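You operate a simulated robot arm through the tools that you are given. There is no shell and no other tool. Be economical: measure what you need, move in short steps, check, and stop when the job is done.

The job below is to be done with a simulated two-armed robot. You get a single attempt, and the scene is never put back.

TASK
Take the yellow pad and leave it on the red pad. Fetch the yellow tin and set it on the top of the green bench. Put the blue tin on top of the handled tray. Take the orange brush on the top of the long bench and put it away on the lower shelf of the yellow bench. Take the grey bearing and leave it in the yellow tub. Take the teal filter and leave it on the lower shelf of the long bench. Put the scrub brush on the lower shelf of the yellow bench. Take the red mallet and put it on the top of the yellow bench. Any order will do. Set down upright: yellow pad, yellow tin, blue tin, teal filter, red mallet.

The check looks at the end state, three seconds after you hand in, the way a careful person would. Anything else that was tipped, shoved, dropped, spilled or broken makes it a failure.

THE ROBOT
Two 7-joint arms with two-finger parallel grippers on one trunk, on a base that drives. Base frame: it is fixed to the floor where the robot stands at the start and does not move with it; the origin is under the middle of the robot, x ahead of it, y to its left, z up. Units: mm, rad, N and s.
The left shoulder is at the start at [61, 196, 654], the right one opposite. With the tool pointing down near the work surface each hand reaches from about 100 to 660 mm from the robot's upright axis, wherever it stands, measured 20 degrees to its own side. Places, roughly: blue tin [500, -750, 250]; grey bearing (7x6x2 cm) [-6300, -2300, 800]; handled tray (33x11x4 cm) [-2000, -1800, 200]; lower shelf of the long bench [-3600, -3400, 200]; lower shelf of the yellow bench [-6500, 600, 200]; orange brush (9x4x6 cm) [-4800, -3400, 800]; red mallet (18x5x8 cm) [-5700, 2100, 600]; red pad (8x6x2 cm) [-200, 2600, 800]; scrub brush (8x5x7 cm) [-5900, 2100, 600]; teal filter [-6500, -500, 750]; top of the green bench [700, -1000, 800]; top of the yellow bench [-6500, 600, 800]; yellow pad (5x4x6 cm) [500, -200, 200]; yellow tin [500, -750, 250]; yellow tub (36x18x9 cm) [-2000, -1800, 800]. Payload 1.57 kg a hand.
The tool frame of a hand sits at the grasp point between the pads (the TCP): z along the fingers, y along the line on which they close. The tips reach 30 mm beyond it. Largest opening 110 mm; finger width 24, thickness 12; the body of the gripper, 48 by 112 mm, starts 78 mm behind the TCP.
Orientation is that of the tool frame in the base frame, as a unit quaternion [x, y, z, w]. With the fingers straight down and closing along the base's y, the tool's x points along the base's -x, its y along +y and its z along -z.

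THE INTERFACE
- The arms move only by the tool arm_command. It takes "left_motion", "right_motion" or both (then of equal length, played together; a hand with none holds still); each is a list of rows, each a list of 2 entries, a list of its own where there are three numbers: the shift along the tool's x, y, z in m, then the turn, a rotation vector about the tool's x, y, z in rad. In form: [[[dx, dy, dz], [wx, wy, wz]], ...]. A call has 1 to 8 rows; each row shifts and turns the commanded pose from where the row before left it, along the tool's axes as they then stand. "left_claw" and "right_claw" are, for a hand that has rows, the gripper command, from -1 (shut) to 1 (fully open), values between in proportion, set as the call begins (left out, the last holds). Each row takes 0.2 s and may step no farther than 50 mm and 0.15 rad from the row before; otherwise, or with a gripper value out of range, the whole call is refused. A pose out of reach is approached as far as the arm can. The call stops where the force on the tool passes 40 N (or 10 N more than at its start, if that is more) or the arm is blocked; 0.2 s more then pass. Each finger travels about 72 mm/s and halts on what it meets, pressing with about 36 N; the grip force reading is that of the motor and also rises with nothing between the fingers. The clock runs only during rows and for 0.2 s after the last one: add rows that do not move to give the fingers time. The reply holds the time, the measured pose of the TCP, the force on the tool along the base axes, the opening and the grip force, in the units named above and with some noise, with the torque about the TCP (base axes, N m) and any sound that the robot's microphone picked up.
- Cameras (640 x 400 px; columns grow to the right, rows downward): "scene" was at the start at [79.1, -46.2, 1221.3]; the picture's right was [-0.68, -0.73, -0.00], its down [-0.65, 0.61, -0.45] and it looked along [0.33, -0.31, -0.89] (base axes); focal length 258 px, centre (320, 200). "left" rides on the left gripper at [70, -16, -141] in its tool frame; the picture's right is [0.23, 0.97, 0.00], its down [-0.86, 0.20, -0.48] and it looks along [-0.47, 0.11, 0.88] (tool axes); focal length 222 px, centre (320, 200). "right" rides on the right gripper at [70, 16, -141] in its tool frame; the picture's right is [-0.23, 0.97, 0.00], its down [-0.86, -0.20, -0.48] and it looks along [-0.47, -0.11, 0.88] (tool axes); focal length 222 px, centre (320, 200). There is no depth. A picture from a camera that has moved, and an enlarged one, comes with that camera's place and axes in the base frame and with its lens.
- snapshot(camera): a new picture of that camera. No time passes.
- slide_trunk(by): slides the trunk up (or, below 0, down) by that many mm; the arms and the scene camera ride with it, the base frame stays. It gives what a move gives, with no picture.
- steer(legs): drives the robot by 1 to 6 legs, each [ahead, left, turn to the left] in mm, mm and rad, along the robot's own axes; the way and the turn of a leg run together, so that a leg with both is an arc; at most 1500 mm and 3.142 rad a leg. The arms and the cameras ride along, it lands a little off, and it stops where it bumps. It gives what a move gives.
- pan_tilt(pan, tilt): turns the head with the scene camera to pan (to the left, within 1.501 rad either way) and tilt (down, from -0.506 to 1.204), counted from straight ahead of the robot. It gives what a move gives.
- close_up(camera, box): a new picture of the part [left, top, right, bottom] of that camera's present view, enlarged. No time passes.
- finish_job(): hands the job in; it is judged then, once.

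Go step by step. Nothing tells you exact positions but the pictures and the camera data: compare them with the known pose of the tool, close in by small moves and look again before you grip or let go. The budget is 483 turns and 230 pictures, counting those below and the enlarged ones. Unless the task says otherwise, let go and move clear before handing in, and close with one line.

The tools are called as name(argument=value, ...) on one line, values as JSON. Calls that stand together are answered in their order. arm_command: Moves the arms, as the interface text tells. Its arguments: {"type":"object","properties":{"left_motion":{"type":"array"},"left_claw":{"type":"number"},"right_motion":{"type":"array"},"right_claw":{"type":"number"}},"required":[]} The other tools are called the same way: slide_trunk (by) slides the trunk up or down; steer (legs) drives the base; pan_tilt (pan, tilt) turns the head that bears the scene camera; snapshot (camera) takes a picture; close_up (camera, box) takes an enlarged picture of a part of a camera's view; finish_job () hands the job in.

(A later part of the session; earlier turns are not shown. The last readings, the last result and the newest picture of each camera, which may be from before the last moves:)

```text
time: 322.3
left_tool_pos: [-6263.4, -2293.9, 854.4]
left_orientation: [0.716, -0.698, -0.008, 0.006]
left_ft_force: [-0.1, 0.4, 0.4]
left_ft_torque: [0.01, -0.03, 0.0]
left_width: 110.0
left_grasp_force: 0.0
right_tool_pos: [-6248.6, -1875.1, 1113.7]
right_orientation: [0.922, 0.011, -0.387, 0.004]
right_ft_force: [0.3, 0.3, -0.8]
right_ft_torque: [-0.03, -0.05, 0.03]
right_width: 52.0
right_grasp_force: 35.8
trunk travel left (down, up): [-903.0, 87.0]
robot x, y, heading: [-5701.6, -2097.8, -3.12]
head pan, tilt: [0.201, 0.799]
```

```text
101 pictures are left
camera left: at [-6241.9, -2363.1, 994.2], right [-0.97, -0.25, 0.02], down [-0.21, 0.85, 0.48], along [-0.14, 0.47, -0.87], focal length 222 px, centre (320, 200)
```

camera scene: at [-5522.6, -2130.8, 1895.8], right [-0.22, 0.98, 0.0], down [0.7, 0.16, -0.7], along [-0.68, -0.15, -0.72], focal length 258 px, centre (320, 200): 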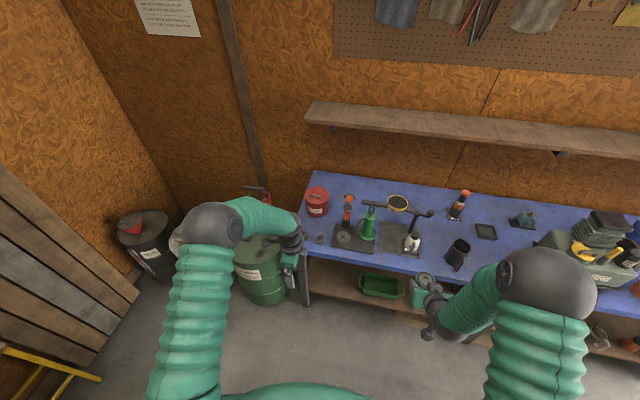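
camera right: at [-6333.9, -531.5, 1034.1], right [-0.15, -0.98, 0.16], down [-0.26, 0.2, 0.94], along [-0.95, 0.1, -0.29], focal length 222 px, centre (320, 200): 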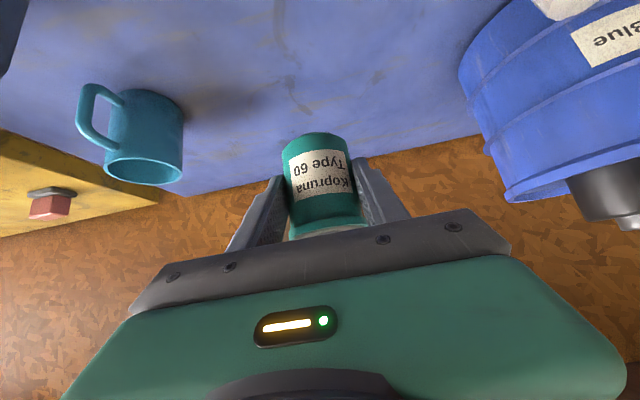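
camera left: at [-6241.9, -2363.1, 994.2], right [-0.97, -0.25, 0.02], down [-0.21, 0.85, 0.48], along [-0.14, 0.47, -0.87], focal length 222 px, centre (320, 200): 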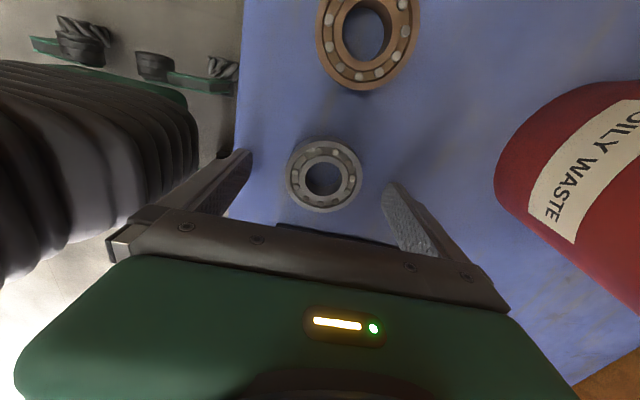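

Bearing is centred. Closing and lifting.

arm_command(left_motion=[[[0, 0, 0.001], [0, 0, 0]], [[0, 0, 0], [0, 0, 0]], [[0, 0, 0], [0, 0, 0]], [[0, 0, 0], [0, 0, 0]]], left_claw=-1)

arm_command(left_motion=[[[0, 0, -0.04], [0, 0, 0]], [[0, 0, -0.04], [0, 0, 0]], [[0, 0, -0.04], [0, 0, 0]]])

snapshot(camera="left")

```text
time: 323.3
left_tool_pos: [-6262.4, -2294.9, 854.4]
left_orientation: [0.717, -0.697, -0.01, 0.007]
left_ft_force: [0.2, -1.0, 3.4]
left_ft_torque: [-0.06, -0.14, -0.04]
left_width: 66.4
left_grasp_force: 36.3
right_tool_pos: [-6247.6, -1875.7, 1115.6]
right_orientation: [0.922, 0.01, -0.387, 0.004]
right_ft_force: [0.0, -0.1, -0.9]
right_ft_torque: [0.0, 0.01, 0.03]
right_width: 52.0
right_grasp_force: 35.9
trunk travel left (down, up): [-903.0, 87.0]
robot x, y, heading: [-5697.5, -2098.1, -3.117]
head pan, tilt: [0.201, 0.799]
```

```text
time: 324.1
left_tool_pos: [-6257.9, -2295.7, 976.1]
left_orientation: [0.715, -0.699, -0.007, 0.005]
left_ft_force: [-1.1, 0.4, -1.7]
left_ft_torque: [0.03, -0.01, 0.02]
left_width: 66.5
left_grasp_force: 36.2
right_tool_pos: [-6246.1, -1875.5, 1115.9]
right_orientation: [0.922, 0.011, -0.388, 0.004]
right_ft_force: [0.4, 0.7, -1.6]
right_ft_torque: [0.04, 0.0, 0.0]
right_width: 51.9
right_grasp_force: 35.5
trunk travel left (down, up): [-903.0, 87.0]
robot x, y, heading: [-5699.9, -2094.8, -3.114]
head pan, tilt: [0.201, 0.799]
```

```text
100 pictures are left
camera left: at [-6236.7, -2363.4, 1116.0], right [-0.97, -0.25, 0.02], down [-0.21, 0.85, 0.48], along [-0.14, 0.46, -0.87], focal length 222 px, centre (320, 200)
```

left: 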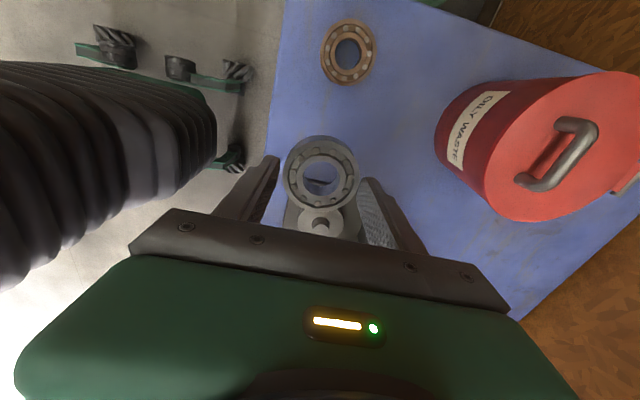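

Bearing secured. Now to the long bench's lower shelf with the filter: backing off, arranging arms, turning, and lowering to look.

steer(legs=[[-700, 0, 0], [0, 0, 1.55], [0, 700, 0]])

arm_command(left_motion=[[[0, -0.04, -0.025], [0, 0, 0]], [[0, -0.04, -0.025], [0, 0, 0]], [[0, -0.04, -0.025], [0, 0, 0]], [[0, -0.04, -0.025], [0, 0, 0]]], right_motion=[[[0.0053, 0, 0.0407], [0, 0, 0]], [[0.0053, 0, 0.0407], [0, 0, 0]], [[0.0053, 0, 0.0407], [0, 0, 0]], [[0.0053, 0, 0.0407], [0, 0, 0]]])

slide_trunk(by=-350)

slide_trunk(by=-330)

pan_tilt(pan=0.0, tilt=0.45)

snapshot(camera="scene")

```text
time: 335.2
left_tool_pos: [-4111.2, -2611.1, 976.8]
left_orientation: [1.0, 0.013, 0.001, 0.009]
left_ft_force: [-0.4, 1.0, -2.2]
left_ft_torque: [0.01, 0.02, 0.0]
left_width: 66.6
left_grasp_force: 35.6
right_tool_pos: [-4529.9, -2598.9, 1113.5]
right_orientation: [0.645, 0.658, -0.27, 0.279]
right_ft_force: [-0.1, 0.7, -0.8]
right_ft_torque: [0.02, 0.01, -0.04]
right_width: 52.1
right_grasp_force: 35.9
trunk travel left (down, up): [-903.0, 87.0]
robot x, y, heading: [-4307.1, -2053.0, -1.544]
head pan, tilt: [0.201, 0.799]
```

```text
time: 336.2
left_tool_pos: [-4113.6, -2444.6, 1075.2]
left_orientation: [1.0, 0.013, 0.0, 0.011]
left_ft_force: [-1.2, -0.3, -1.6]
left_ft_torque: [-0.04, -0.02, -0.01]
left_width: 66.6
left_grasp_force: 36.0
right_tool_pos: [-4527.0, -2696.8, 986.5]
right_orientation: [0.645, 0.658, -0.271, 0.278]
right_ft_force: [0.1, 0.6, -1.7]
right_ft_torque: [-0.03, -0.02, 0.01]
right_width: 51.9
right_grasp_force: 35.8
trunk travel left (down, up): [-903.0, 87.0]
robot x, y, heading: [-4309.7, -2049.0, -1.545]
head pan, tilt: [0.201, 0.799]
```

```text
time: 339.6
left_tool_pos: [-4110.6, -2444.5, 722.9]
left_orientation: [1.0, 0.014, -0.002, 0.011]
left_ft_force: [-0.4, 0.4, -1.0]
left_ft_torque: [0.0, 0.01, -0.04]
left_width: 66.3
left_grasp_force: 36.0
right_tool_pos: [-4523.7, -2697.3, 637.3]
right_orientation: [0.645, 0.659, -0.272, 0.277]
right_ft_force: [-0.2, 0.9, -0.7]
right_ft_torque: [0.01, 0.01, 0.02]
right_width: 52.0
right_grasp_force: 36.2
trunk travel left (down, up): [-553.0, 437.0]
robot x, y, heading: [-4306.1, -2052.8, -1.551]
head pan, tilt: [0.201, 0.799]
```

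```text
time: 342.8
left_tool_pos: [-4109.7, -2444.7, 392.5]
left_orientation: [1.0, 0.014, -0.002, 0.01]
left_ft_force: [0.1, 0.0, -1.7]
left_ft_torque: [0.0, -0.02, -0.01]
left_width: 66.3
left_grasp_force: 35.8
right_tool_pos: [-4523.6, -2696.9, 306.8]
right_orientation: [0.644, 0.659, -0.271, 0.278]
right_ft_force: [-0.5, 0.4, -2.0]
right_ft_torque: [0.02, 0.02, 0.01]
right_width: 51.9
right_grasp_force: 36.3
trunk travel left (down, up): [-223.0, 767.0]
robot x, y, heading: [-4305.2, -2053.3, -1.548]
head pan, tilt: [0.201, 0.799]
```

```text
time: 343.7
left_tool_pos: [-4110.5, -2443.9, 392.4]
left_orientation: [1.0, 0.013, -0.002, 0.01]
left_ft_force: [-0.3, 0.2, -2.5]
left_ft_torque: [-0.02, 0.0, 0.01]
left_width: 66.3
left_grasp_force: 36.0
right_tool_pos: [-4522.6, -2697.8, 305.6]
right_orientation: [0.644, 0.659, -0.271, 0.278]
right_ft_force: [0.0, -0.4, -0.8]
right_ft_torque: [0.01, -0.02, -0.01]
right_width: 51.7
right_grasp_force: 35.5
trunk travel left (down, up): [-223.0, 767.0]
robot x, y, heading: [-4308.2, -2050.4, -1.548]
head pan, tilt: [0.0, 0.45]
```

```text
99 pictures are left
camera scene: at [-4302.6, -2177.6, 1246.1], right [-1.0, -0.02, 0.0], down [-0.01, 0.44, -0.9], along [0.02, -0.9, -0.44], focal length 258 px, centre (320, 200)
```

scene: 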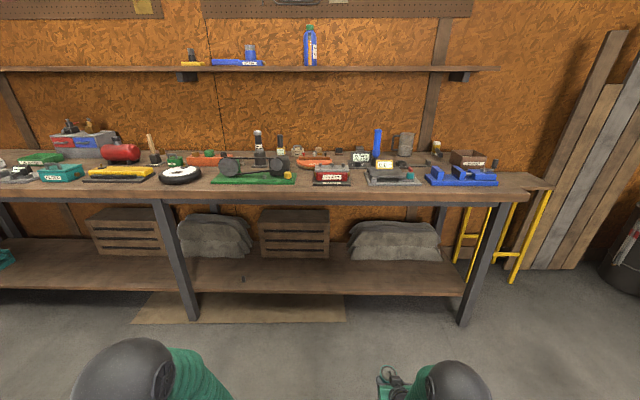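

The shelf's front edge is at y≈-3206 with a free front strip. Driving in with the filter.

steer(legs=[[570, 0, 0]])

snapshot(camera="right")

snapshot(camera="scene")

```text
time: 346.9
left_tool_pos: [-4096.3, -3012.7, 392.9]
left_orientation: [1.0, 0.013, 0.0, 0.011]
left_ft_force: [0.6, -0.5, -1.8]
left_ft_torque: [0.03, 0.01, 0.03]
left_width: 66.4
left_grasp_force: 36.0
right_tool_pos: [-4509.9, -3265.7, 305.9]
right_orientation: [0.644, 0.66, -0.271, 0.278]
right_ft_force: [-0.1, 1.3, -1.2]
right_ft_torque: [-0.01, 0.05, 0.0]
right_width: 52.0
right_grasp_force: 35.7
trunk travel left (down, up): [-223.0, 767.0]
robot x, y, heading: [-4295.8, -2623.3, -1.548]
head pan, tilt: [0.0, 0.45]
```

```text
98 pictures are left
camera right: at [-4496.6, -3113.7, 355.8], right [0.98, -0.14, 0.16], down [-0.19, -0.26, 0.95], along [-0.09, -0.96, -0.28], focal length 222 px, centre (320, 200)
```

right: 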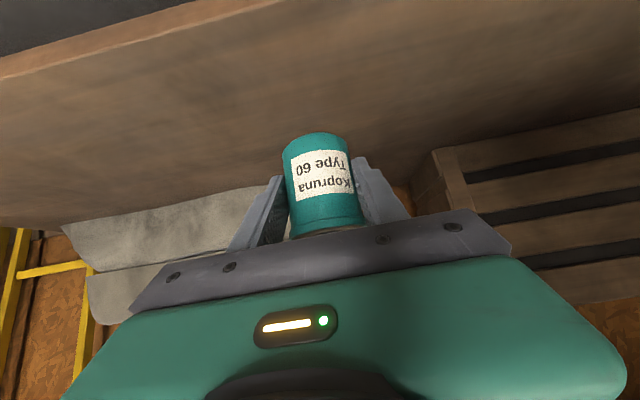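

```text
97 pictures are left
camera scene: at [-4289.3, -2745.7, 1246.1], right [-1.0, -0.02, 0.0], down [-0.01, 0.44, -0.9], along [0.02, -0.9, -0.44], focal length 258 px, centre (320, 200)
```

scene: 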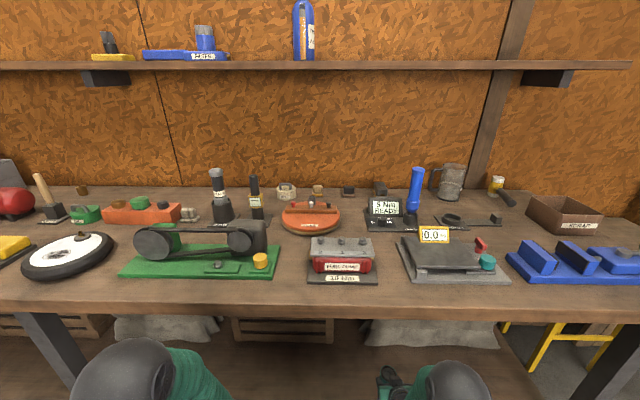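

Filter is above the shelf. Lowering with trunk then small steps.

slide_trunk(by=-48)

arm_command(right_motion=[[[0.0021, 0, 0.0021], [0, 0, 0]], [[0.0021, 0, 0.0021], [0, 0, 0]]])

arm_command(right_motion=[[[0.0021, 0, 0.0021], [0, 0, 0]], [[0.0021, 0, 0.0021], [0, 0, 0]]])

```text
time: 347.8
left_tool_pos: [-4096.1, -3011.4, 345.1]
left_orientation: [1.0, 0.013, -0.002, 0.012]
left_ft_force: [-0.1, -0.1, -1.5]
left_ft_torque: [0.03, 0.0, -0.01]
left_width: 66.4
left_grasp_force: 35.5
right_tool_pos: [-4510.3, -3264.5, 260.1]
right_orientation: [0.644, 0.659, -0.273, 0.278]
right_ft_force: [-0.3, 1.1, -0.6]
right_ft_torque: [0.03, 0.0, 0.01]
right_width: 51.9
right_grasp_force: 35.9
trunk travel left (down, up): [-175.0, 815.0]
robot x, y, heading: [-4294.0, -2618.7, -1.55]
head pan, tilt: [0.0, 0.45]
```

```text
time: 348.4
left_tool_pos: [-4097.4, -3011.3, 345.4]
left_orientation: [1.0, 0.012, -0.001, 0.011]
left_ft_force: [0.1, 0.3, -1.6]
left_ft_torque: [0.01, 0.0, 0.0]
left_width: 66.6
left_grasp_force: 36.4
right_tool_pos: [-4509.5, -3265.7, 255.1]
right_orientation: [0.644, 0.659, -0.272, 0.277]
right_ft_force: [-0.9, -0.1, -1.4]
right_ft_torque: [0.02, -0.01, 0.05]
right_width: 51.8
right_grasp_force: 36.5
trunk travel left (down, up): [-175.0, 815.0]
robot x, y, heading: [-4293.5, -2617.0, -1.545]
head pan, tilt: [0.0, 0.45]
```

```text
time: 349.0
left_tool_pos: [-4096.5, -3011.3, 345.8]
left_orientation: [1.0, 0.012, -0.002, 0.012]
left_ft_force: [0.3, 0.5, -1.4]
left_ft_torque: [0.03, 0.02, 0.02]
left_width: 66.3
left_grasp_force: 35.8
right_tool_pos: [-4509.8, -3265.1, 248.6]
right_orientation: [0.644, 0.658, -0.272, 0.279]
right_ft_force: [-0.7, -0.1, -0.8]
right_ft_torque: [-0.01, 0.0, 0.02]
right_width: 51.8
right_grasp_force: 36.0
trunk travel left (down, up): [-175.0, 815.0]
robot x, y, heading: [-4292.5, -2618.9, -1.549]
head pan, tilt: [0.0, 0.45]
```

arm_command(right_motion=[[[0.0018, 0, 0.0018], [0, 0, 0]], [[0.0014, 0, 0.0014], [0, 0, 0]]])

arm_command(right_motion=[[[0.0018, 0, 0.0018], [0, 0, 0]], [[0.0014, 0, 0.0014], [0, 0, 0]]])

```text
time: 349.6
left_tool_pos: [-4096.6, -3011.7, 345.3]
left_orientation: [1.0, 0.014, -0.001, 0.012]
left_ft_force: [0.5, 0.9, -1.5]
left_ft_torque: [0.02, -0.02, -0.04]
left_width: 66.1
left_grasp_force: 36.3
right_tool_pos: [-4511.1, -3264.1, 244.6]
right_orientation: [0.644, 0.659, -0.272, 0.278]
right_ft_force: [-1.1, 1.2, 4.2]
right_ft_torque: [0.15, 0.03, -0.01]
right_width: 52.0
right_grasp_force: 35.9
trunk travel left (down, up): [-175.0, 815.0]
robot x, y, heading: [-4293.7, -2617.7, -1.548]
head pan, tilt: [0.0, 0.45]
```

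```text
time: 350.2
left_tool_pos: [-4097.2, -3010.8, 346.7]
left_orientation: [1.0, 0.014, -0.002, 0.013]
left_ft_force: [0.8, 1.3, -2.2]
left_ft_torque: [0.0, 0.01, -0.03]
left_width: 66.1
left_grasp_force: 35.9
right_tool_pos: [-4510.1, -3267.2, 244.4]
right_orientation: [0.643, 0.658, -0.275, 0.279]
right_ft_force: [0.1, 6.1, 24.4]
right_ft_torque: [0.46, 0.13, 0.0]
right_width: 51.9
right_grasp_force: 35.8
trunk travel left (down, up): [-175.0, 815.0]
robot x, y, heading: [-4292.2, -2620.5, -1.548]
head pan, tilt: [0.0, 0.45]
```

Contact at z≈244. Easing and releasing.

arm_command(right_motion=[[[-0.002, 0, -0.002], [0, 0, 0]], [[0, 0, 0], [0, 0, 0]]])

arm_command(right_motion=[[[0, 0, 0], [0, 0, 0]], [[0, 0, 0], [0, 0, 0]], [[0, 0, 0], [0, 0, 0]]], right_claw=0.4)

snapshot(camera="right")

```text
time: 350.8
left_tool_pos: [-4095.8, -3011.9, 345.9]
left_orientation: [1.0, 0.013, -0.002, 0.012]
left_ft_force: [-0.7, 0.0, -1.1]
left_ft_torque: [-0.01, 0.01, 0.02]
left_width: 66.2
left_grasp_force: 35.3
right_tool_pos: [-4512.1, -3267.0, 244.0]
right_orientation: [0.643, 0.659, -0.274, 0.279]
right_ft_force: [1.0, -4.5, 12.9]
right_ft_torque: [-0.36, 0.12, 0.07]
right_width: 51.8
right_grasp_force: 36.3
trunk travel left (down, up): [-175.0, 815.0]
robot x, y, heading: [-4292.7, -2618.3, -1.543]
head pan, tilt: [0.0, 0.45]
```

```text
time: 351.6
left_tool_pos: [-4095.8, -3010.2, 345.3]
left_orientation: [1.0, 0.013, -0.001, 0.01]
left_ft_force: [0.1, -0.2, -1.7]
left_ft_torque: [-0.01, 0.02, 0.01]
left_width: 66.3
left_grasp_force: 36.1
right_tool_pos: [-4511.1, -3266.2, 242.7]
right_orientation: [0.644, 0.658, -0.272, 0.278]
right_ft_force: [0.9, -0.5, -0.1]
right_ft_torque: [-0.03, 0.02, 0.02]
right_width: 76.8
right_grasp_force: 0.2
trunk travel left (down, up): [-175.0, 815.0]
robot x, y, heading: [-4292.4, -2618.8, -1.545]
head pan, tilt: [0.0, 0.45]
```

```text
96 pictures are left
camera right: at [-4497.4, -3113.3, 290.9], right [0.98, -0.14, 0.16], down [-0.19, -0.26, 0.95], along [-0.09, -0.96, -0.28], focal length 222 px, centre (320, 200)
```

right: 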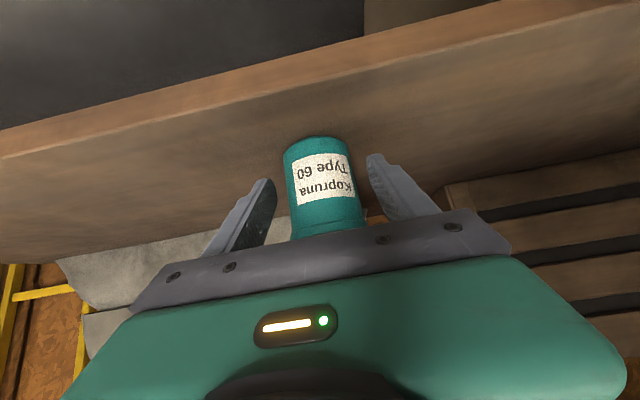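

Filter stands on the shelf. Retracting and backing out, then a check view.

arm_command(right_motion=[[[0, 0, -0.04], [0, 0, 0]], [[0, 0, -0.04], [0, 0, 0]], [[0, 0, -0.03], [0, 0, 0]]])

steer(legs=[[-350, 0, 0]])

close_up(camera="scene", box=[220, 180, 500, 355])

```text
time: 352.4
left_tool_pos: [-4095.5, -3011.6, 345.2]
left_orientation: [1.0, 0.013, -0.001, 0.011]
left_ft_force: [0.5, 0.1, -2.1]
left_ft_torque: [-0.02, 0.02, 0.02]
left_width: 65.8
left_grasp_force: 35.6
right_tool_pos: [-4511.2, -3187.1, 319.5]
right_orientation: [0.644, 0.658, -0.273, 0.278]
right_ft_force: [-0.1, 0.2, -0.4]
right_ft_torque: [-0.02, 0.02, -0.01]
right_width: 76.8
right_grasp_force: 0.1
trunk travel left (down, up): [-175.0, 815.0]
robot x, y, heading: [-4293.8, -2619.6, -1.546]
head pan, tilt: [0.0, 0.45]
```

```text
time: 354.7
left_tool_pos: [-4105.6, -2659.3, 344.6]
left_orientation: [1.0, 0.012, -0.002, 0.012]
left_ft_force: [-0.5, -0.1, -2.0]
left_ft_torque: [-0.03, 0.01, -0.03]
left_width: 66.3
left_grasp_force: 35.7
right_tool_pos: [-4521.8, -2833.0, 318.8]
right_orientation: [0.645, 0.658, -0.273, 0.277]
right_ft_force: [0.1, 0.3, 0.2]
right_ft_torque: [-0.02, 0.04, 0.01]
right_width: 77.2
right_grasp_force: 0.0
trunk travel left (down, up): [-175.0, 815.0]
robot x, y, heading: [-4300.7, -2263.0, -1.549]
head pan, tilt: [0.0, 0.45]
```

```text
2.29 times, centred on (360, 268) of scene
camera zoom: at [-4297.4, -2390.8, 1198.3], right [-1.0, -0.02, 0.0], down [-0.01, 0.44, -0.9], along [0.02, -0.9, -0.44], focal length 591 px, centre (229, 46)
```

zoom: 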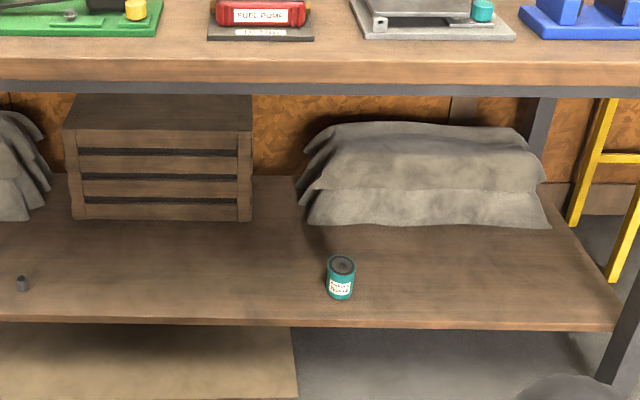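

Filter in place. Now carrying the bearing east along the aisle to the yellow tub.

steer(legs=[[320, 0, 0], [0, 0, 1.549], [1240, 0, 0], [1235, 0, 0]])

slide_trunk(by=350)

slide_trunk(by=350)

steer(legs=[[0, 0, 1.57]])

pan_tilt(pan=0.2, tilt=0.8)

snapshot(camera="scene")

snapshot(camera="left")

```text
time: 372.3
left_tool_pos: [-1432.7, -2355.5, 345.1]
left_orientation: [0.702, 0.713, 0.008, 0.01]
left_ft_force: [-0.6, 0.9, -2.2]
left_ft_torque: [-0.02, 0.0, -0.01]
left_width: 66.1
left_grasp_force: 35.8
right_tool_pos: [-1260.2, -2773.0, 319.2]
right_orientation: [-0.005, 0.921, 0.002, 0.39]
right_ft_force: [0.6, -0.2, 0.1]
right_ft_torque: [0.02, 0.03, 0.03]
right_width: 77.0
right_grasp_force: 0.0
trunk travel left (down, up): [-175.0, 815.0]
robot x, y, heading: [-1828.7, -2549.9, 0.018]
head pan, tilt: [0.0, 0.45]
```

```text
time: 375.7
left_tool_pos: [-1432.7, -2356.4, 695.8]
left_orientation: [0.701, 0.713, 0.008, 0.01]
left_ft_force: [-0.3, -0.1, -1.4]
left_ft_torque: [-0.01, -0.02, -0.05]
left_width: 66.5
left_grasp_force: 36.1
right_tool_pos: [-1261.0, -2773.7, 670.2]
right_orientation: [-0.005, 0.921, 0.002, 0.39]
right_ft_force: [0.2, 0.4, -0.1]
right_ft_torque: [0.03, -0.01, -0.03]
right_width: 77.2
right_grasp_force: 0.1
trunk travel left (down, up): [-525.0, 465.0]
robot x, y, heading: [-1827.1, -2551.7, 0.017]
head pan, tilt: [0.0, 0.45]
```

```text
time: 379.2
left_tool_pos: [-1432.1, -2355.4, 1047.4]
left_orientation: [0.702, 0.713, 0.008, 0.01]
left_ft_force: [0.5, 0.0, -1.9]
left_ft_torque: [-0.02, -0.01, 0.0]
left_width: 66.3
left_grasp_force: 35.8
right_tool_pos: [-1260.1, -2774.3, 1020.3]
right_orientation: [-0.006, 0.921, 0.002, 0.39]
right_ft_force: [-0.7, 0.0, 0.0]
right_ft_torque: [0.01, 0.02, 0.0]
right_width: 77.2
right_grasp_force: 0.0
trunk travel left (down, up): [-875.0, 115.0]
robot x, y, heading: [-1822.3, -2552.0, 0.013]
head pan, tilt: [0.0, 0.45]
```

```text
time: 383.4
left_tool_pos: [-2020.3, -2157.0, 1046.9]
left_orientation: [-0.011, 1.0, 0.014, 0.002]
left_ft_force: [-0.3, -0.1, -1.7]
left_ft_torque: [0.02, 0.01, 0.02]
left_width: 66.5
left_grasp_force: 36.2
right_tool_pos: [-1604.7, -1982.2, 1021.5]
right_orientation: [0.657, -0.645, -0.279, -0.273]
right_ft_force: [0.3, 0.4, -0.4]
right_ft_torque: [-0.01, 0.03, -0.02]
right_width: 77.0
right_grasp_force: 0.0
trunk travel left (down, up): [-875.0, 115.0]
robot x, y, heading: [-1823.8, -2551.8, 1.592]
head pan, tilt: [0.0, 0.45]
```

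```text
time: 384.2
left_tool_pos: [-2020.3, -2157.6, 1047.0]
left_orientation: [-0.011, 1.0, 0.014, 0.001]
left_ft_force: [-0.2, -0.6, -2.4]
left_ft_torque: [-0.03, 0.0, 0.0]
left_width: 66.2
left_grasp_force: 36.2
right_tool_pos: [-1605.0, -1984.2, 1021.5]
right_orientation: [0.658, -0.644, -0.279, -0.273]
right_ft_force: [-0.3, 0.1, 0.0]
right_ft_torque: [-0.02, 0.03, -0.02]
right_width: 77.1
right_grasp_force: 0.1
trunk travel left (down, up): [-875.0, 115.0]
robot x, y, heading: [-1829.7, -2549.2, 1.585]
head pan, tilt: [0.201, 0.799]
```

```text
94 pictures are left
camera scene: at [-1843.1, -2436.5, 1867.9], right [0.98, 0.22, 0.0], down [0.15, -0.7, -0.7], along [-0.15, 0.68, -0.72], focal length 258 px, centre (320, 200)
```

scene: 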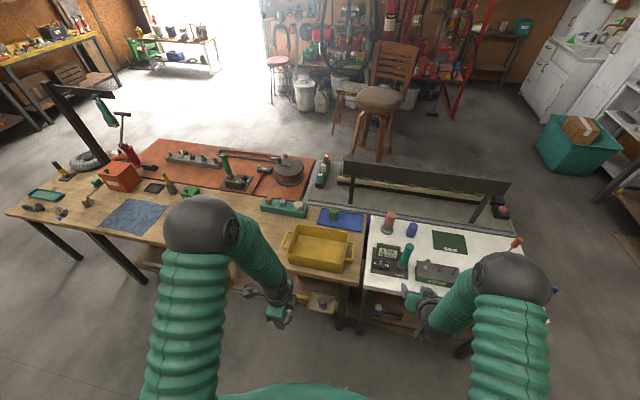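

```text
93 pictures are left
camera left: at [-2090.0, -2178.8, 1186.8], right [-0.25, 0.97, 0.03], down [0.85, 0.2, 0.49], along [0.47, 0.14, -0.87], focal length 222 px, centre (320, 200)
```

left: 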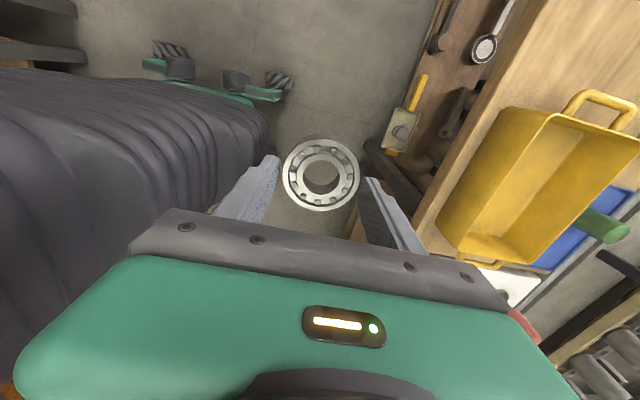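

The tub is empty at ≈[-1982,-1777]. I'll tuck the right hand back and up (tall items on the white table), extend the left hand and drive forward.

arm_command(right_motion=[[[0.0141, 0, -0.0424], [0, 0, 0]], [[0.0141, 0, -0.0424], [0, 0, 0]], [[0.0141, 0, -0.0424], [0, 0, 0]], [[0, 0, 0], [0, 0, 0]]], left_motion=[[[0, 0.04, 0], [0, 0, 0]], [[0, 0.04, 0], [0, 0, 0]], [[0, 0.04, 0], [0, 0, 0]], [[0, 0.04, 0], [0, 0, 0]]])

steer(legs=[[200, -35, -0.015]])

snapshot(camera="left")

close_up(camera="scene", box=[200, 180, 400, 305])

```text
time: 385.2
left_tool_pos: [-2023.9, -1996.1, 1052.2]
left_orientation: [-0.01, 1.0, 0.013, 0.001]
left_ft_force: [-0.1, 0.6, -1.9]
left_ft_torque: [-0.01, -0.04, -0.01]
left_width: 66.1
left_grasp_force: 36.5
right_tool_pos: [-1602.7, -2103.1, 1077.6]
right_orientation: [0.657, -0.646, -0.278, -0.273]
right_ft_force: [-0.4, 0.4, 0.1]
right_ft_torque: [0.01, -0.01, -0.02]
right_width: 76.8
right_grasp_force: 0.1
trunk travel left (down, up): [-875.0, 115.0]
robot x, y, heading: [-1827.8, -2548.4, 1.59]
head pan, tilt: [0.201, 0.799]
```

```text
time: 386.8
left_tool_pos: [-1987.0, -1800.4, 1055.5]
left_orientation: [-0.005, 1.0, 0.016, 0.002]
left_ft_force: [0.7, 0.0, -1.8]
left_ft_torque: [-0.03, 0.01, 0.03]
left_width: 66.5
left_grasp_force: 35.9
right_tool_pos: [-1566.0, -1912.4, 1081.0]
right_orientation: [0.652, -0.649, -0.278, -0.277]
right_ft_force: [-1.2, -0.9, 0.4]
right_ft_torque: [0.06, 0.02, -0.04]
right_width: 77.1
right_grasp_force: 0.0
trunk travel left (down, up): [-875.0, 115.0]
robot x, y, heading: [-1792.1, -2349.2, 1.575]
head pan, tilt: [0.201, 0.799]
```

```text
92 pictures are left
camera left: at [-2056.7, -1820.6, 1194.9], right [-0.24, 0.97, 0.03], down [0.85, 0.19, 0.49], along [0.47, 0.14, -0.87], focal length 222 px, centre (320, 200)
```

left: 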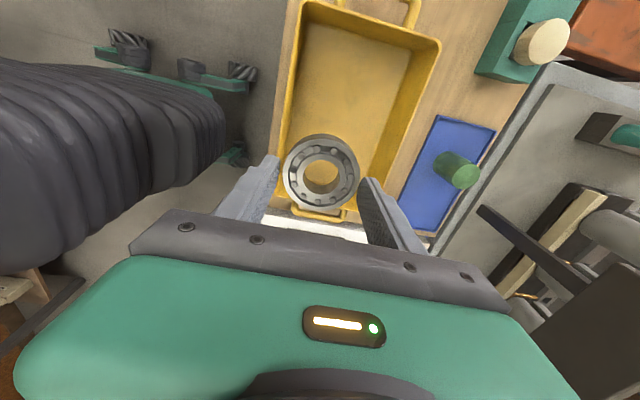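

```text
3.20 times, centred on (300, 242) of scene
camera zoom: at [-1812.7, -2244.2, 1868.3], right [0.98, 0.2, 0.0], down [0.15, -0.7, -0.7], along [-0.14, 0.68, -0.72], focal length 827 px, centre (384, 64)
```

zoom: 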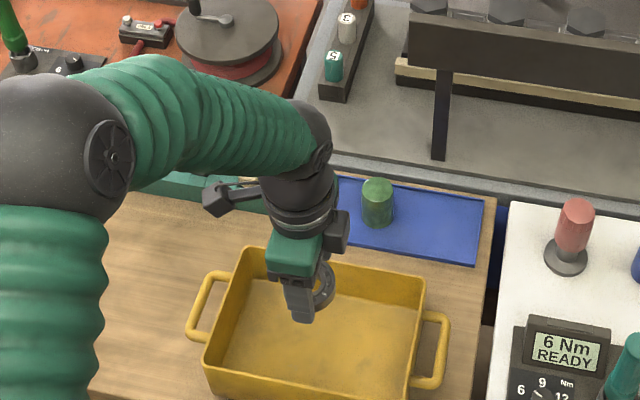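

Tub centre ≈[-2005,-1778]. Centring and descending into it.

arm_command(left_motion=[[[0.018, 0.02, 0], [0, 0, 0]], [[0, 0, 0.04], [0, 0, 0]], [[0, 0, 0.04], [0, 0, 0]]])

snapshot(camera="left")

```text
time: 387.6
left_tool_pos: [-2003.8, -1775.0, 974.2]
left_orientation: [-0.004, 1.0, 0.015, 0.001]
left_ft_force: [0.3, 0.1, -1.5]
left_ft_torque: [-0.02, -0.02, 0.05]
left_width: 66.3
left_grasp_force: 35.6
right_tool_pos: [-1565.4, -1909.2, 1079.5]
right_orientation: [0.652, -0.65, -0.275, -0.276]
right_ft_force: [-0.4, -0.2, 0.5]
right_ft_torque: [-0.04, 0.05, 0.01]
right_width: 76.8
right_grasp_force: 0.1
trunk travel left (down, up): [-875.0, 115.0]
robot x, y, heading: [-1794.7, -2352.3, 1.577]
head pan, tilt: [0.201, 0.799]
```

```text
90 pictures are left
camera left: at [-2073.3, -1795.5, 1112.3], right [-0.24, 0.97, 0.03], down [0.85, 0.19, 0.49], along [0.47, 0.14, -0.87], focal length 222 px, centre (320, 200)
```

left: 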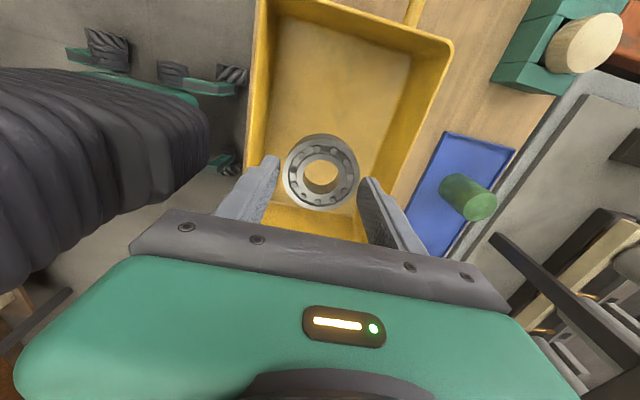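

Well inside the tub. Continuing down.

arm_command(left_motion=[[[0, 0.003, 0.045], [0, 0, 0]], [[0, 0.002, 0.043], [0, 0, 0]]])

arm_command(left_motion=[[[0, 0, 0.004], [0, 0, 0]], [[0, 0, 0.004], [0, 0, 0]]])

snapshot(camera="left")

```text
time: 388.2
left_tool_pos: [-2002.4, -1766.0, 883.9]
left_orientation: [-0.003, 1.0, 0.013, 0.001]
left_ft_force: [-0.7, -0.5, -1.9]
left_ft_torque: [-0.01, -0.01, 0.01]
left_width: 66.5
left_grasp_force: 35.8
right_tool_pos: [-1564.7, -1907.0, 1079.2]
right_orientation: [0.652, -0.65, -0.276, -0.276]
right_ft_force: [0.6, -0.2, 0.2]
right_ft_torque: [-0.03, -0.02, -0.01]
right_width: 76.9
right_grasp_force: 0.0
trunk travel left (down, up): [-875.0, 115.0]
robot x, y, heading: [-1796.6, -2348.4, 1.577]
head pan, tilt: [0.201, 0.799]
```

```text
time: 388.8
left_tool_pos: [-2002.2, -1766.5, 877.9]
left_orientation: [-0.004, 1.0, 0.014, 0.002]
left_ft_force: [0.0, 0.1, -1.3]
left_ft_torque: [0.02, 0.01, 0.02]
left_width: 66.4
left_grasp_force: 35.6
right_tool_pos: [-1563.9, -1909.0, 1079.0]
right_orientation: [0.652, -0.65, -0.277, -0.276]
right_ft_force: [0.3, 0.3, 0.0]
right_ft_torque: [-0.02, -0.02, 0.03]
right_width: 77.0
right_grasp_force: 0.0
trunk travel left (down, up): [-875.0, 115.0]
robot x, y, heading: [-1795.6, -2349.2, 1.573]
head pan, tilt: [0.201, 0.799]
```

```text
89 pictures are left
camera left: at [-2071.6, -1787.0, 1017.3], right [-0.23, 0.97, 0.03], down [0.85, 0.19, 0.49], along [0.47, 0.14, -0.87], focal length 222 px, centre (320, 200)
```

left: 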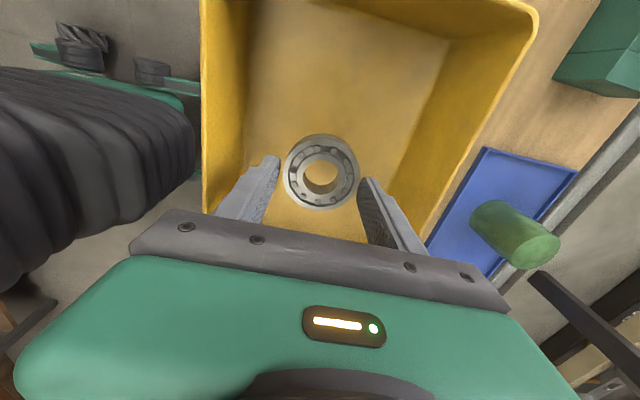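

Still descending toward the tub floor.

arm_command(left_motion=[[[0, 0, 0.004], [0, 0, 0]], [[0, 0, 0.004], [0, 0, 0]]])

arm_command(left_motion=[[[0, 0, 0.003], [0, 0, 0]], [[0, 0, 0.003], [0, 0, 0]]])

arm_command(left_motion=[[[0, 0, 0.002], [0, 0, 0]], [[0, 0, 0.002], [0, 0, 0]]])

```text
time: 389.4
left_tool_pos: [-2002.0, -1766.0, 871.4]
left_orientation: [-0.004, 1.0, 0.015, 0.002]
left_ft_force: [0.0, 0.6, -1.0]
left_ft_torque: [-0.01, -0.01, 0.03]
left_width: 66.3
left_grasp_force: 36.3
right_tool_pos: [-1564.2, -1909.6, 1080.0]
right_orientation: [0.652, -0.65, -0.277, -0.276]
right_ft_force: [0.1, 0.0, -0.5]
right_ft_torque: [-0.03, 0.01, 0.04]
right_width: 76.8
right_grasp_force: 0.0
trunk travel left (down, up): [-875.0, 115.0]
robot x, y, heading: [-1796.7, -2353.9, 1.572]
head pan, tilt: [0.201, 0.799]
```

```text
time: 390.0
left_tool_pos: [-2001.8, -1766.6, 864.6]
left_orientation: [-0.005, 1.0, 0.014, 0.002]
left_ft_force: [-0.8, 0.1, -1.4]
left_ft_torque: [0.02, -0.01, -0.01]
left_width: 66.3
left_grasp_force: 35.9
right_tool_pos: [-1564.4, -1908.9, 1079.8]
right_orientation: [0.652, -0.65, -0.277, -0.276]
right_ft_force: [-0.5, -0.3, 0.8]
right_ft_torque: [-0.02, -0.02, -0.01]
right_width: 76.9
right_grasp_force: 0.1
trunk travel left (down, up): [-875.0, 115.0]
robot x, y, heading: [-1793.4, -2354.8, 1.573]
head pan, tilt: [0.201, 0.799]
```

```text
time: 390.6
left_tool_pos: [-2002.7, -1766.8, 861.8]
left_orientation: [-0.003, 1.0, 0.015, 0.002]
left_ft_force: [-0.2, -0.2, -1.3]
left_ft_torque: [-0.03, 0.01, 0.03]
left_width: 66.1
left_grasp_force: 35.6
right_tool_pos: [-1565.5, -1910.1, 1079.7]
right_orientation: [0.651, -0.65, -0.277, -0.277]
right_ft_force: [0.3, -0.4, -1.0]
right_ft_torque: [0.04, 0.01, -0.01]
right_width: 76.9
right_grasp_force: 0.1
trunk travel left (down, up): [-875.0, 115.0]
robot x, y, heading: [-1789.7, -2353.3, 1.575]
head pan, tilt: [0.201, 0.799]
```

arm_command(left_motion=[[[0, 0, 0.002], [0, 0, 0]], [[0, 0, 0.002], [0, 0, 0]]])

arm_command(left_motion=[[[0, 0, 0.002], [0, 0, 0]], [[0, 0, 0.002], [0, 0, 0]]])

```text
time: 391.2
left_tool_pos: [-2002.7, -1766.8, 856.5]
left_orientation: [-0.004, 1.0, 0.015, 0.002]
left_ft_force: [0.2, -0.6, -2.0]
left_ft_torque: [-0.02, -0.01, -0.01]
left_width: 66.4
left_grasp_force: 36.0
right_tool_pos: [-1564.0, -1909.0, 1079.9]
right_orientation: [0.651, -0.65, -0.277, -0.277]
right_ft_force: [-0.4, -0.2, 1.1]
right_ft_torque: [0.03, -0.02, -0.04]
right_width: 76.9
right_grasp_force: 0.0
trunk travel left (down, up): [-875.0, 115.0]
robot x, y, heading: [-1796.5, -2352.6, 1.576]
head pan, tilt: [0.201, 0.799]
```

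```text
time: 391.8
left_tool_pos: [-2002.3, -1767.2, 852.7]
left_orientation: [-0.005, 1.0, 0.016, 0.001]
left_ft_force: [1.3, 0.7, -1.4]
left_ft_torque: [0.01, -0.03, -0.01]
left_width: 66.2
left_grasp_force: 36.6
right_tool_pos: [-1564.9, -1908.4, 1079.4]
right_orientation: [0.652, -0.649, -0.277, -0.276]
right_ft_force: [0.3, -0.3, 0.1]
right_ft_torque: [0.01, 0.0, -0.01]
right_width: 77.2
right_grasp_force: 0.1
trunk travel left (down, up): [-875.0, 115.0]
robot x, y, heading: [-1793.5, -2349.8, 1.576]
head pan, tilt: [0.201, 0.799]
```

Table here must be lower; continuing.

arm_command(left_motion=[[[0, 0, 0.003], [0, 0, 0]], [[0, 0, 0.003], [0, 0, 0]]])

arm_command(left_motion=[[[0, 0, 0.003], [0, 0, 0]], [[0, 0, 0.003], [0, 0, 0]]])

snapshot(camera="left")

```text
time: 392.4
left_tool_pos: [-2002.9, -1766.0, 846.4]
left_orientation: [-0.005, 1.0, 0.015, 0.001]
left_ft_force: [-0.5, 1.4, -1.4]
left_ft_torque: [0.0, -0.02, 0.0]
left_width: 66.3
left_grasp_force: 35.6
right_tool_pos: [-1564.2, -1909.1, 1080.0]
right_orientation: [0.651, -0.65, -0.277, -0.277]
right_ft_force: [-0.3, 0.1, -0.4]
right_ft_torque: [0.01, 0.0, 0.01]
right_width: 77.0
right_grasp_force: 0.0
trunk travel left (down, up): [-875.0, 115.0]
robot x, y, heading: [-1796.7, -2349.7, 1.575]
head pan, tilt: [0.201, 0.799]
```

```text
time: 393.0
left_tool_pos: [-2003.0, -1764.2, 841.2]
left_orientation: [-0.004, 1.0, 0.014, 0.002]
left_ft_force: [0.6, -0.7, -0.4]
left_ft_torque: [-0.03, 0.03, 0.0]
left_width: 66.4
left_grasp_force: 36.0
right_tool_pos: [-1563.6, -1909.1, 1078.8]
right_orientation: [0.652, -0.65, -0.277, -0.276]
right_ft_force: [-0.2, 0.0, -0.3]
right_ft_torque: [-0.02, 0.0, -0.02]
right_width: 76.8
right_grasp_force: 0.0
trunk travel left (down, up): [-875.0, 115.0]
robot x, y, heading: [-1790.9, -2350.0, 1.576]
head pan, tilt: [0.201, 0.799]
```

```text
88 pictures are left
camera left: at [-2072.2, -1785.7, 980.8], right [-0.24, 0.97, 0.03], down [0.85, 0.19, 0.49], along [0.47, 0.14, -0.87], focal length 222 px, centre (320, 200)
```

left: 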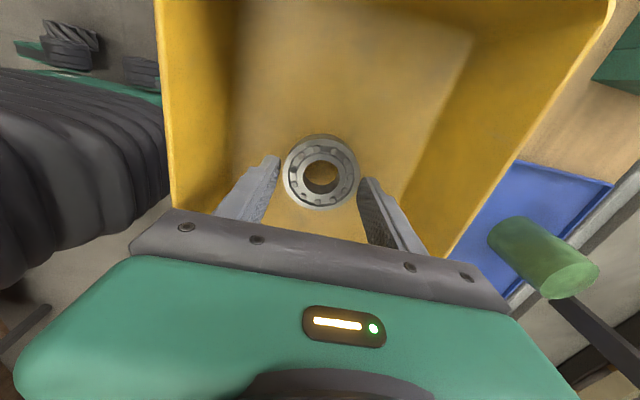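

arm_command(left_motion=[[[0, 0, 0.003], [0, 0, 0]], [[0, 0, 0.003], [0, 0, 0]]])

arm_command(left_motion=[[[0, 0, 0.003], [0, 0, 0]], [[0, 0, 0.003], [0, 0, 0]]])

arm_command(left_motion=[[[0, 0, 0.003], [0, 0, 0]], [[0, 0, 0.003], [0, 0, 0]]])

```text
time: 393.6
left_tool_pos: [-2003.9, -1765.7, 835.7]
left_orientation: [-0.004, 1.0, 0.016, 0.001]
left_ft_force: [-0.9, 0.1, -1.7]
left_ft_torque: [0.0, 0.04, 0.0]
left_width: 66.4
left_grasp_force: 36.1
right_tool_pos: [-1564.1, -1909.6, 1079.0]
right_orientation: [0.652, -0.649, -0.278, -0.276]
right_ft_force: [0.5, 0.5, -1.0]
right_ft_torque: [0.01, -0.02, -0.01]
right_width: 77.0
right_grasp_force: 0.1
trunk travel left (down, up): [-875.0, 115.0]
robot x, y, heading: [-1792.4, -2346.8, 1.577]
head pan, tilt: [0.201, 0.799]
```

```text
time: 394.2
left_tool_pos: [-2003.3, -1765.9, 828.7]
left_orientation: [-0.005, 1.0, 0.015, 0.002]
left_ft_force: [0.0, -0.6, -1.9]
left_ft_torque: [0.0, -0.02, -0.02]
left_width: 65.9
left_grasp_force: 36.1
right_tool_pos: [-1564.1, -1908.6, 1079.3]
right_orientation: [0.651, -0.65, -0.277, -0.277]
right_ft_force: [0.1, -0.2, -0.3]
right_ft_torque: [0.01, 0.02, 0.02]
right_width: 77.0
right_grasp_force: 0.1
trunk travel left (down, up): [-875.0, 115.0]
robot x, y, heading: [-1792.3, -2353.3, 1.582]
head pan, tilt: [0.201, 0.799]
```

```text
time: 394.8
left_tool_pos: [-2002.0, -1765.8, 821.4]
left_orientation: [-0.003, 1.0, 0.014, 0.002]
left_ft_force: [1.0, -0.9, -1.3]
left_ft_torque: [0.03, 0.0, 0.02]
left_width: 66.4
left_grasp_force: 36.1
right_tool_pos: [-1564.5, -1908.9, 1079.2]
right_orientation: [0.652, -0.65, -0.277, -0.276]
right_ft_force: [0.1, 0.3, -0.3]
right_ft_torque: [-0.01, -0.01, 0.0]
right_width: 76.7
right_grasp_force: 0.1
trunk travel left (down, up): [-875.0, 115.0]
robot x, y, heading: [-1794.8, -2350.2, 1.579]
head pan, tilt: [0.201, 0.799]
```

snapshot(camera="left")

close_up(camera="scene", box=[200, 200, 400, 325])

```text
87 pictures are left
camera left: at [-2072.5, -1785.7, 962.1], right [-0.23, 0.97, 0.03], down [0.85, 0.19, 0.49], along [0.47, 0.14, -0.87], focal length 222 px, centre (320, 200)
```

left: 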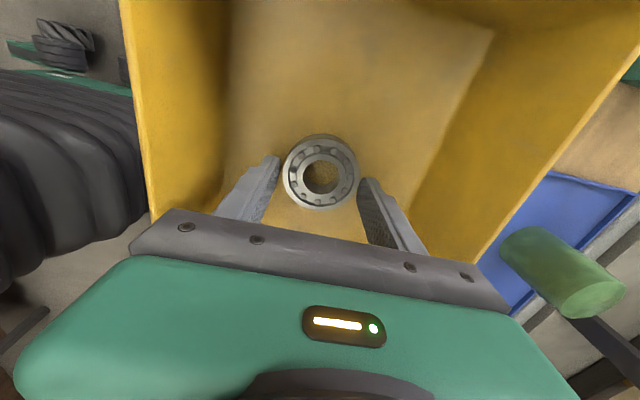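

```text
3.20 times, centred on (300, 262) of scene
camera zoom: at [-1809.9, -2236.4, 1867.8], right [0.98, 0.2, 0.0], down [0.15, -0.7, -0.69], along [-0.14, 0.68, -0.72], focal length 827 px, centre (384, 0)
```

zoom: 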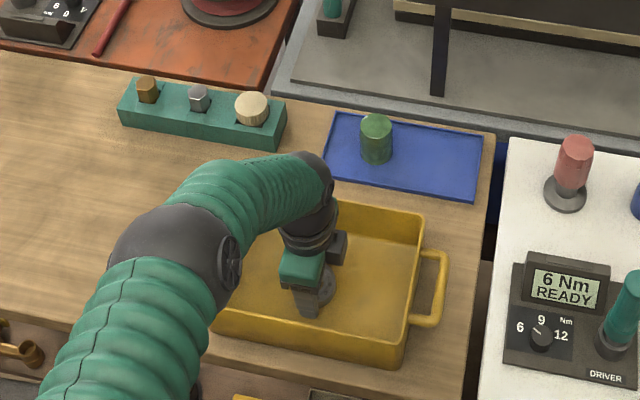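

Still above the floor. More steps.

arm_command(left_motion=[[[0, 0, 0.004], [0, 0, 0]], [[0, 0, 0.004], [0, 0, 0]]])

arm_command(left_motion=[[[0, 0, 0.003], [0, 0, 0]], [[0, 0, 0.003], [0, 0, 0]]])

arm_command(left_motion=[[[0, 0, 0.003], [0, 0, 0]], [[0, 0, 0.003], [0, 0, 0]]])

```text
time: 395.4
left_tool_pos: [-2002.1, -1764.9, 819.0]
left_orientation: [-0.004, 1.0, 0.018, 0.001]
left_ft_force: [-2.3, -0.7, 24.6]
left_ft_torque: [-0.67, -0.12, 0.06]
left_width: 66.6
left_grasp_force: 35.6
right_tool_pos: [-1562.3, -1912.9, 1081.8]
right_orientation: [0.652, -0.649, -0.279, -0.276]
right_ft_force: [-0.2, 1.4, 0.3]
right_ft_torque: [-0.01, -0.02, 0.0]
right_width: 76.7
right_grasp_force: 0.0
trunk travel left (down, up): [-875.0, 115.0]
robot x, y, heading: [-1793.8, -2352.7, 1.575]
head pan, tilt: [0.201, 0.799]
```

```text
time: 396.0
left_tool_pos: [-2002.0, -1765.5, 814.7]
left_orientation: [-0.004, 1.0, 0.018, -0.001]
left_ft_force: [-0.3, -12.4, 26.5]
left_ft_torque: [-1.29, -0.01, -0.02]
left_width: 66.9
left_grasp_force: 36.3
right_tool_pos: [-1563.4, -1912.8, 1080.9]
right_orientation: [0.651, -0.649, -0.279, -0.277]
right_ft_force: [0.2, -0.2, -0.7]
right_ft_torque: [0.05, -0.02, 0.01]
right_width: 77.1
right_grasp_force: 0.0
trunk travel left (down, up): [-875.0, 115.0]
robot x, y, heading: [-1797.7, -2351.5, 1.574]
head pan, tilt: [0.201, 0.799]
stopped in row 2 (left hand): the force on the tool passed its limit at 48 N (the readings are from after the stop); the commanded pose is now the measured one
```

```text
time: 396.4
left_tool_pos: [-2002.2, -1763.6, 814.7]
left_orientation: [-0.004, 1.0, 0.02, 0.0]
left_ft_force: [2.0, -12.9, 36.4]
left_ft_torque: [-1.84, -0.02, -0.01]
left_width: 66.6
left_grasp_force: 35.9
right_tool_pos: [-1561.4, -1913.1, 1081.2]
right_orientation: [0.651, -0.649, -0.28, -0.277]
right_ft_force: [0.0, 0.0, 0.0]
right_ft_torque: [0.0, -0.02, 0.0]
right_width: 77.1
right_grasp_force: 0.1
trunk travel left (down, up): [-875.0, 115.0]
robot x, y, heading: [-1796.0, -2350.7, 1.576]
head pan, tilt: [0.201, 0.799]
stopped in row 2 (left hand): the force on the tool passed its limit at 43 N (the readings are from after the stop); the commanded pose is now the measured one
```

Contact reached. Relieving the pressure and opening the fingers moderately.

arm_command(left_motion=[[[0, 0, -0.004], [0, 0, 0]], [[0, 0, -0.001], [0, 0, 0]]])

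arm_command(left_motion=[[[0, 0, 0], [0, 0, 0]], [[0, 0, 0], [0, 0, 0]]], left_claw=0.5)

snapshot(camera="left")

```text
time: 397.0
left_tool_pos: [-2003.2, -1761.5, 814.5]
left_orientation: [-0.004, 1.0, 0.017, 0.001]
left_ft_force: [2.6, -3.0, 4.9]
left_ft_torque: [-0.38, -0.13, 0.1]
left_width: 66.7
left_grasp_force: 35.8
right_tool_pos: [-1563.0, -1909.1, 1078.8]
right_orientation: [0.652, -0.649, -0.278, -0.275]
right_ft_force: [0.5, -0.5, 0.0]
right_ft_torque: [-0.01, -0.01, 0.02]
right_width: 76.9
right_grasp_force: 0.2
trunk travel left (down, up): [-875.0, 115.0]
robot x, y, heading: [-1790.2, -2352.5, 1.576]
head pan, tilt: [0.201, 0.799]
```

```text
time: 397.6
left_tool_pos: [-2003.9, -1760.6, 816.6]
left_orientation: [-0.005, 1.0, 0.017, 0.001]
left_ft_force: [0.7, 2.3, 3.0]
left_ft_torque: [-0.05, 0.0, 0.02]
left_width: 79.9
left_grasp_force: 0.0
right_tool_pos: [-1563.7, -1908.8, 1080.6]
right_orientation: [0.652, -0.65, -0.277, -0.276]
right_ft_force: [0.2, -0.6, -0.3]
right_ft_torque: [0.0, 0.0, -0.02]
right_width: 76.7
right_grasp_force: 0.0
trunk travel left (down, up): [-875.0, 115.0]
robot x, y, heading: [-1793.0, -2348.6, 1.573]
head pan, tilt: [0.201, 0.799]
```

```text
85 pictures are left
camera left: at [-2073.3, -1781.9, 955.4], right [-0.24, 0.97, 0.03], down [0.85, 0.19, 0.49], along [0.47, 0.14, -0.87], focal length 222 px, centre (320, 200)
```

left: 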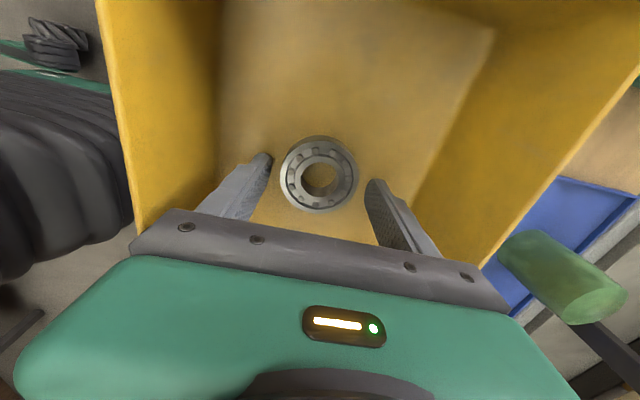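

The bearing lies in the tub. Rising straight up and backing off.

arm_command(left_motion=[[[0, 0, -0.04], [0, 0, 0]], [[0, 0, -0.045], [0, 0, 0]], [[0, 0, -0.045], [0, 0, 0]], [[0, 0, -0.045], [0, 0, 0]], [[0, 0, -0.045], [0, 0, 0]]])

steer(legs=[[-220, 0, 0]])

close_up(camera="scene", box=[200, 180, 400, 305])

```text
time: 398.8
left_tool_pos: [-2004.6, -1773.2, 1035.5]
left_orientation: [-0.004, 1.0, 0.018, 0.001]
left_ft_force: [-0.1, 0.6, 0.5]
left_ft_torque: [-0.02, 0.01, -0.02]
left_width: 82.4
left_grasp_force: 0.0
right_tool_pos: [-1564.2, -1911.6, 1079.9]
right_orientation: [0.652, -0.65, -0.278, -0.276]
right_ft_force: [-0.4, 0.0, -0.1]
right_ft_torque: [-0.02, 0.02, -0.05]
right_width: 76.9
right_grasp_force: 0.1
trunk travel left (down, up): [-875.0, 115.0]
robot x, y, heading: [-1795.0, -2351.2, 1.576]
head pan, tilt: [0.201, 0.799]
```

```text
time: 400.5
left_tool_pos: [-2003.1, -1986.2, 1031.2]
left_orientation: [-0.004, 1.0, 0.016, 0.0]
left_ft_force: [0.1, -0.5, 0.2]
left_ft_torque: [0.0, 0.01, 0.03]
left_width: 82.4
left_grasp_force: 0.1
right_tool_pos: [-1563.2, -2124.7, 1077.8]
right_orientation: [0.652, -0.65, -0.276, -0.275]
right_ft_force: [0.6, 0.3, -0.9]
right_ft_torque: [-0.03, -0.01, 0.01]
right_width: 77.0
right_grasp_force: 0.0
trunk travel left (down, up): [-875.0, 115.0]
robot x, y, heading: [-1796.4, -2566.5, 1.574]
head pan, tilt: [0.201, 0.799]
```

```text
3.20 times, centred on (300, 242) of scene
camera zoom: at [-1808.8, -2447.5, 1867.2], right [0.98, 0.2, 0.0], down [0.15, -0.71, -0.69], along [-0.14, 0.68, -0.72], focal length 827 px, centre (384, 64)
```

zoom: 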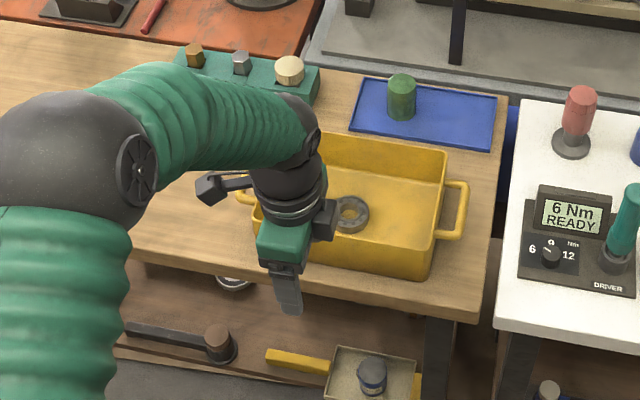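

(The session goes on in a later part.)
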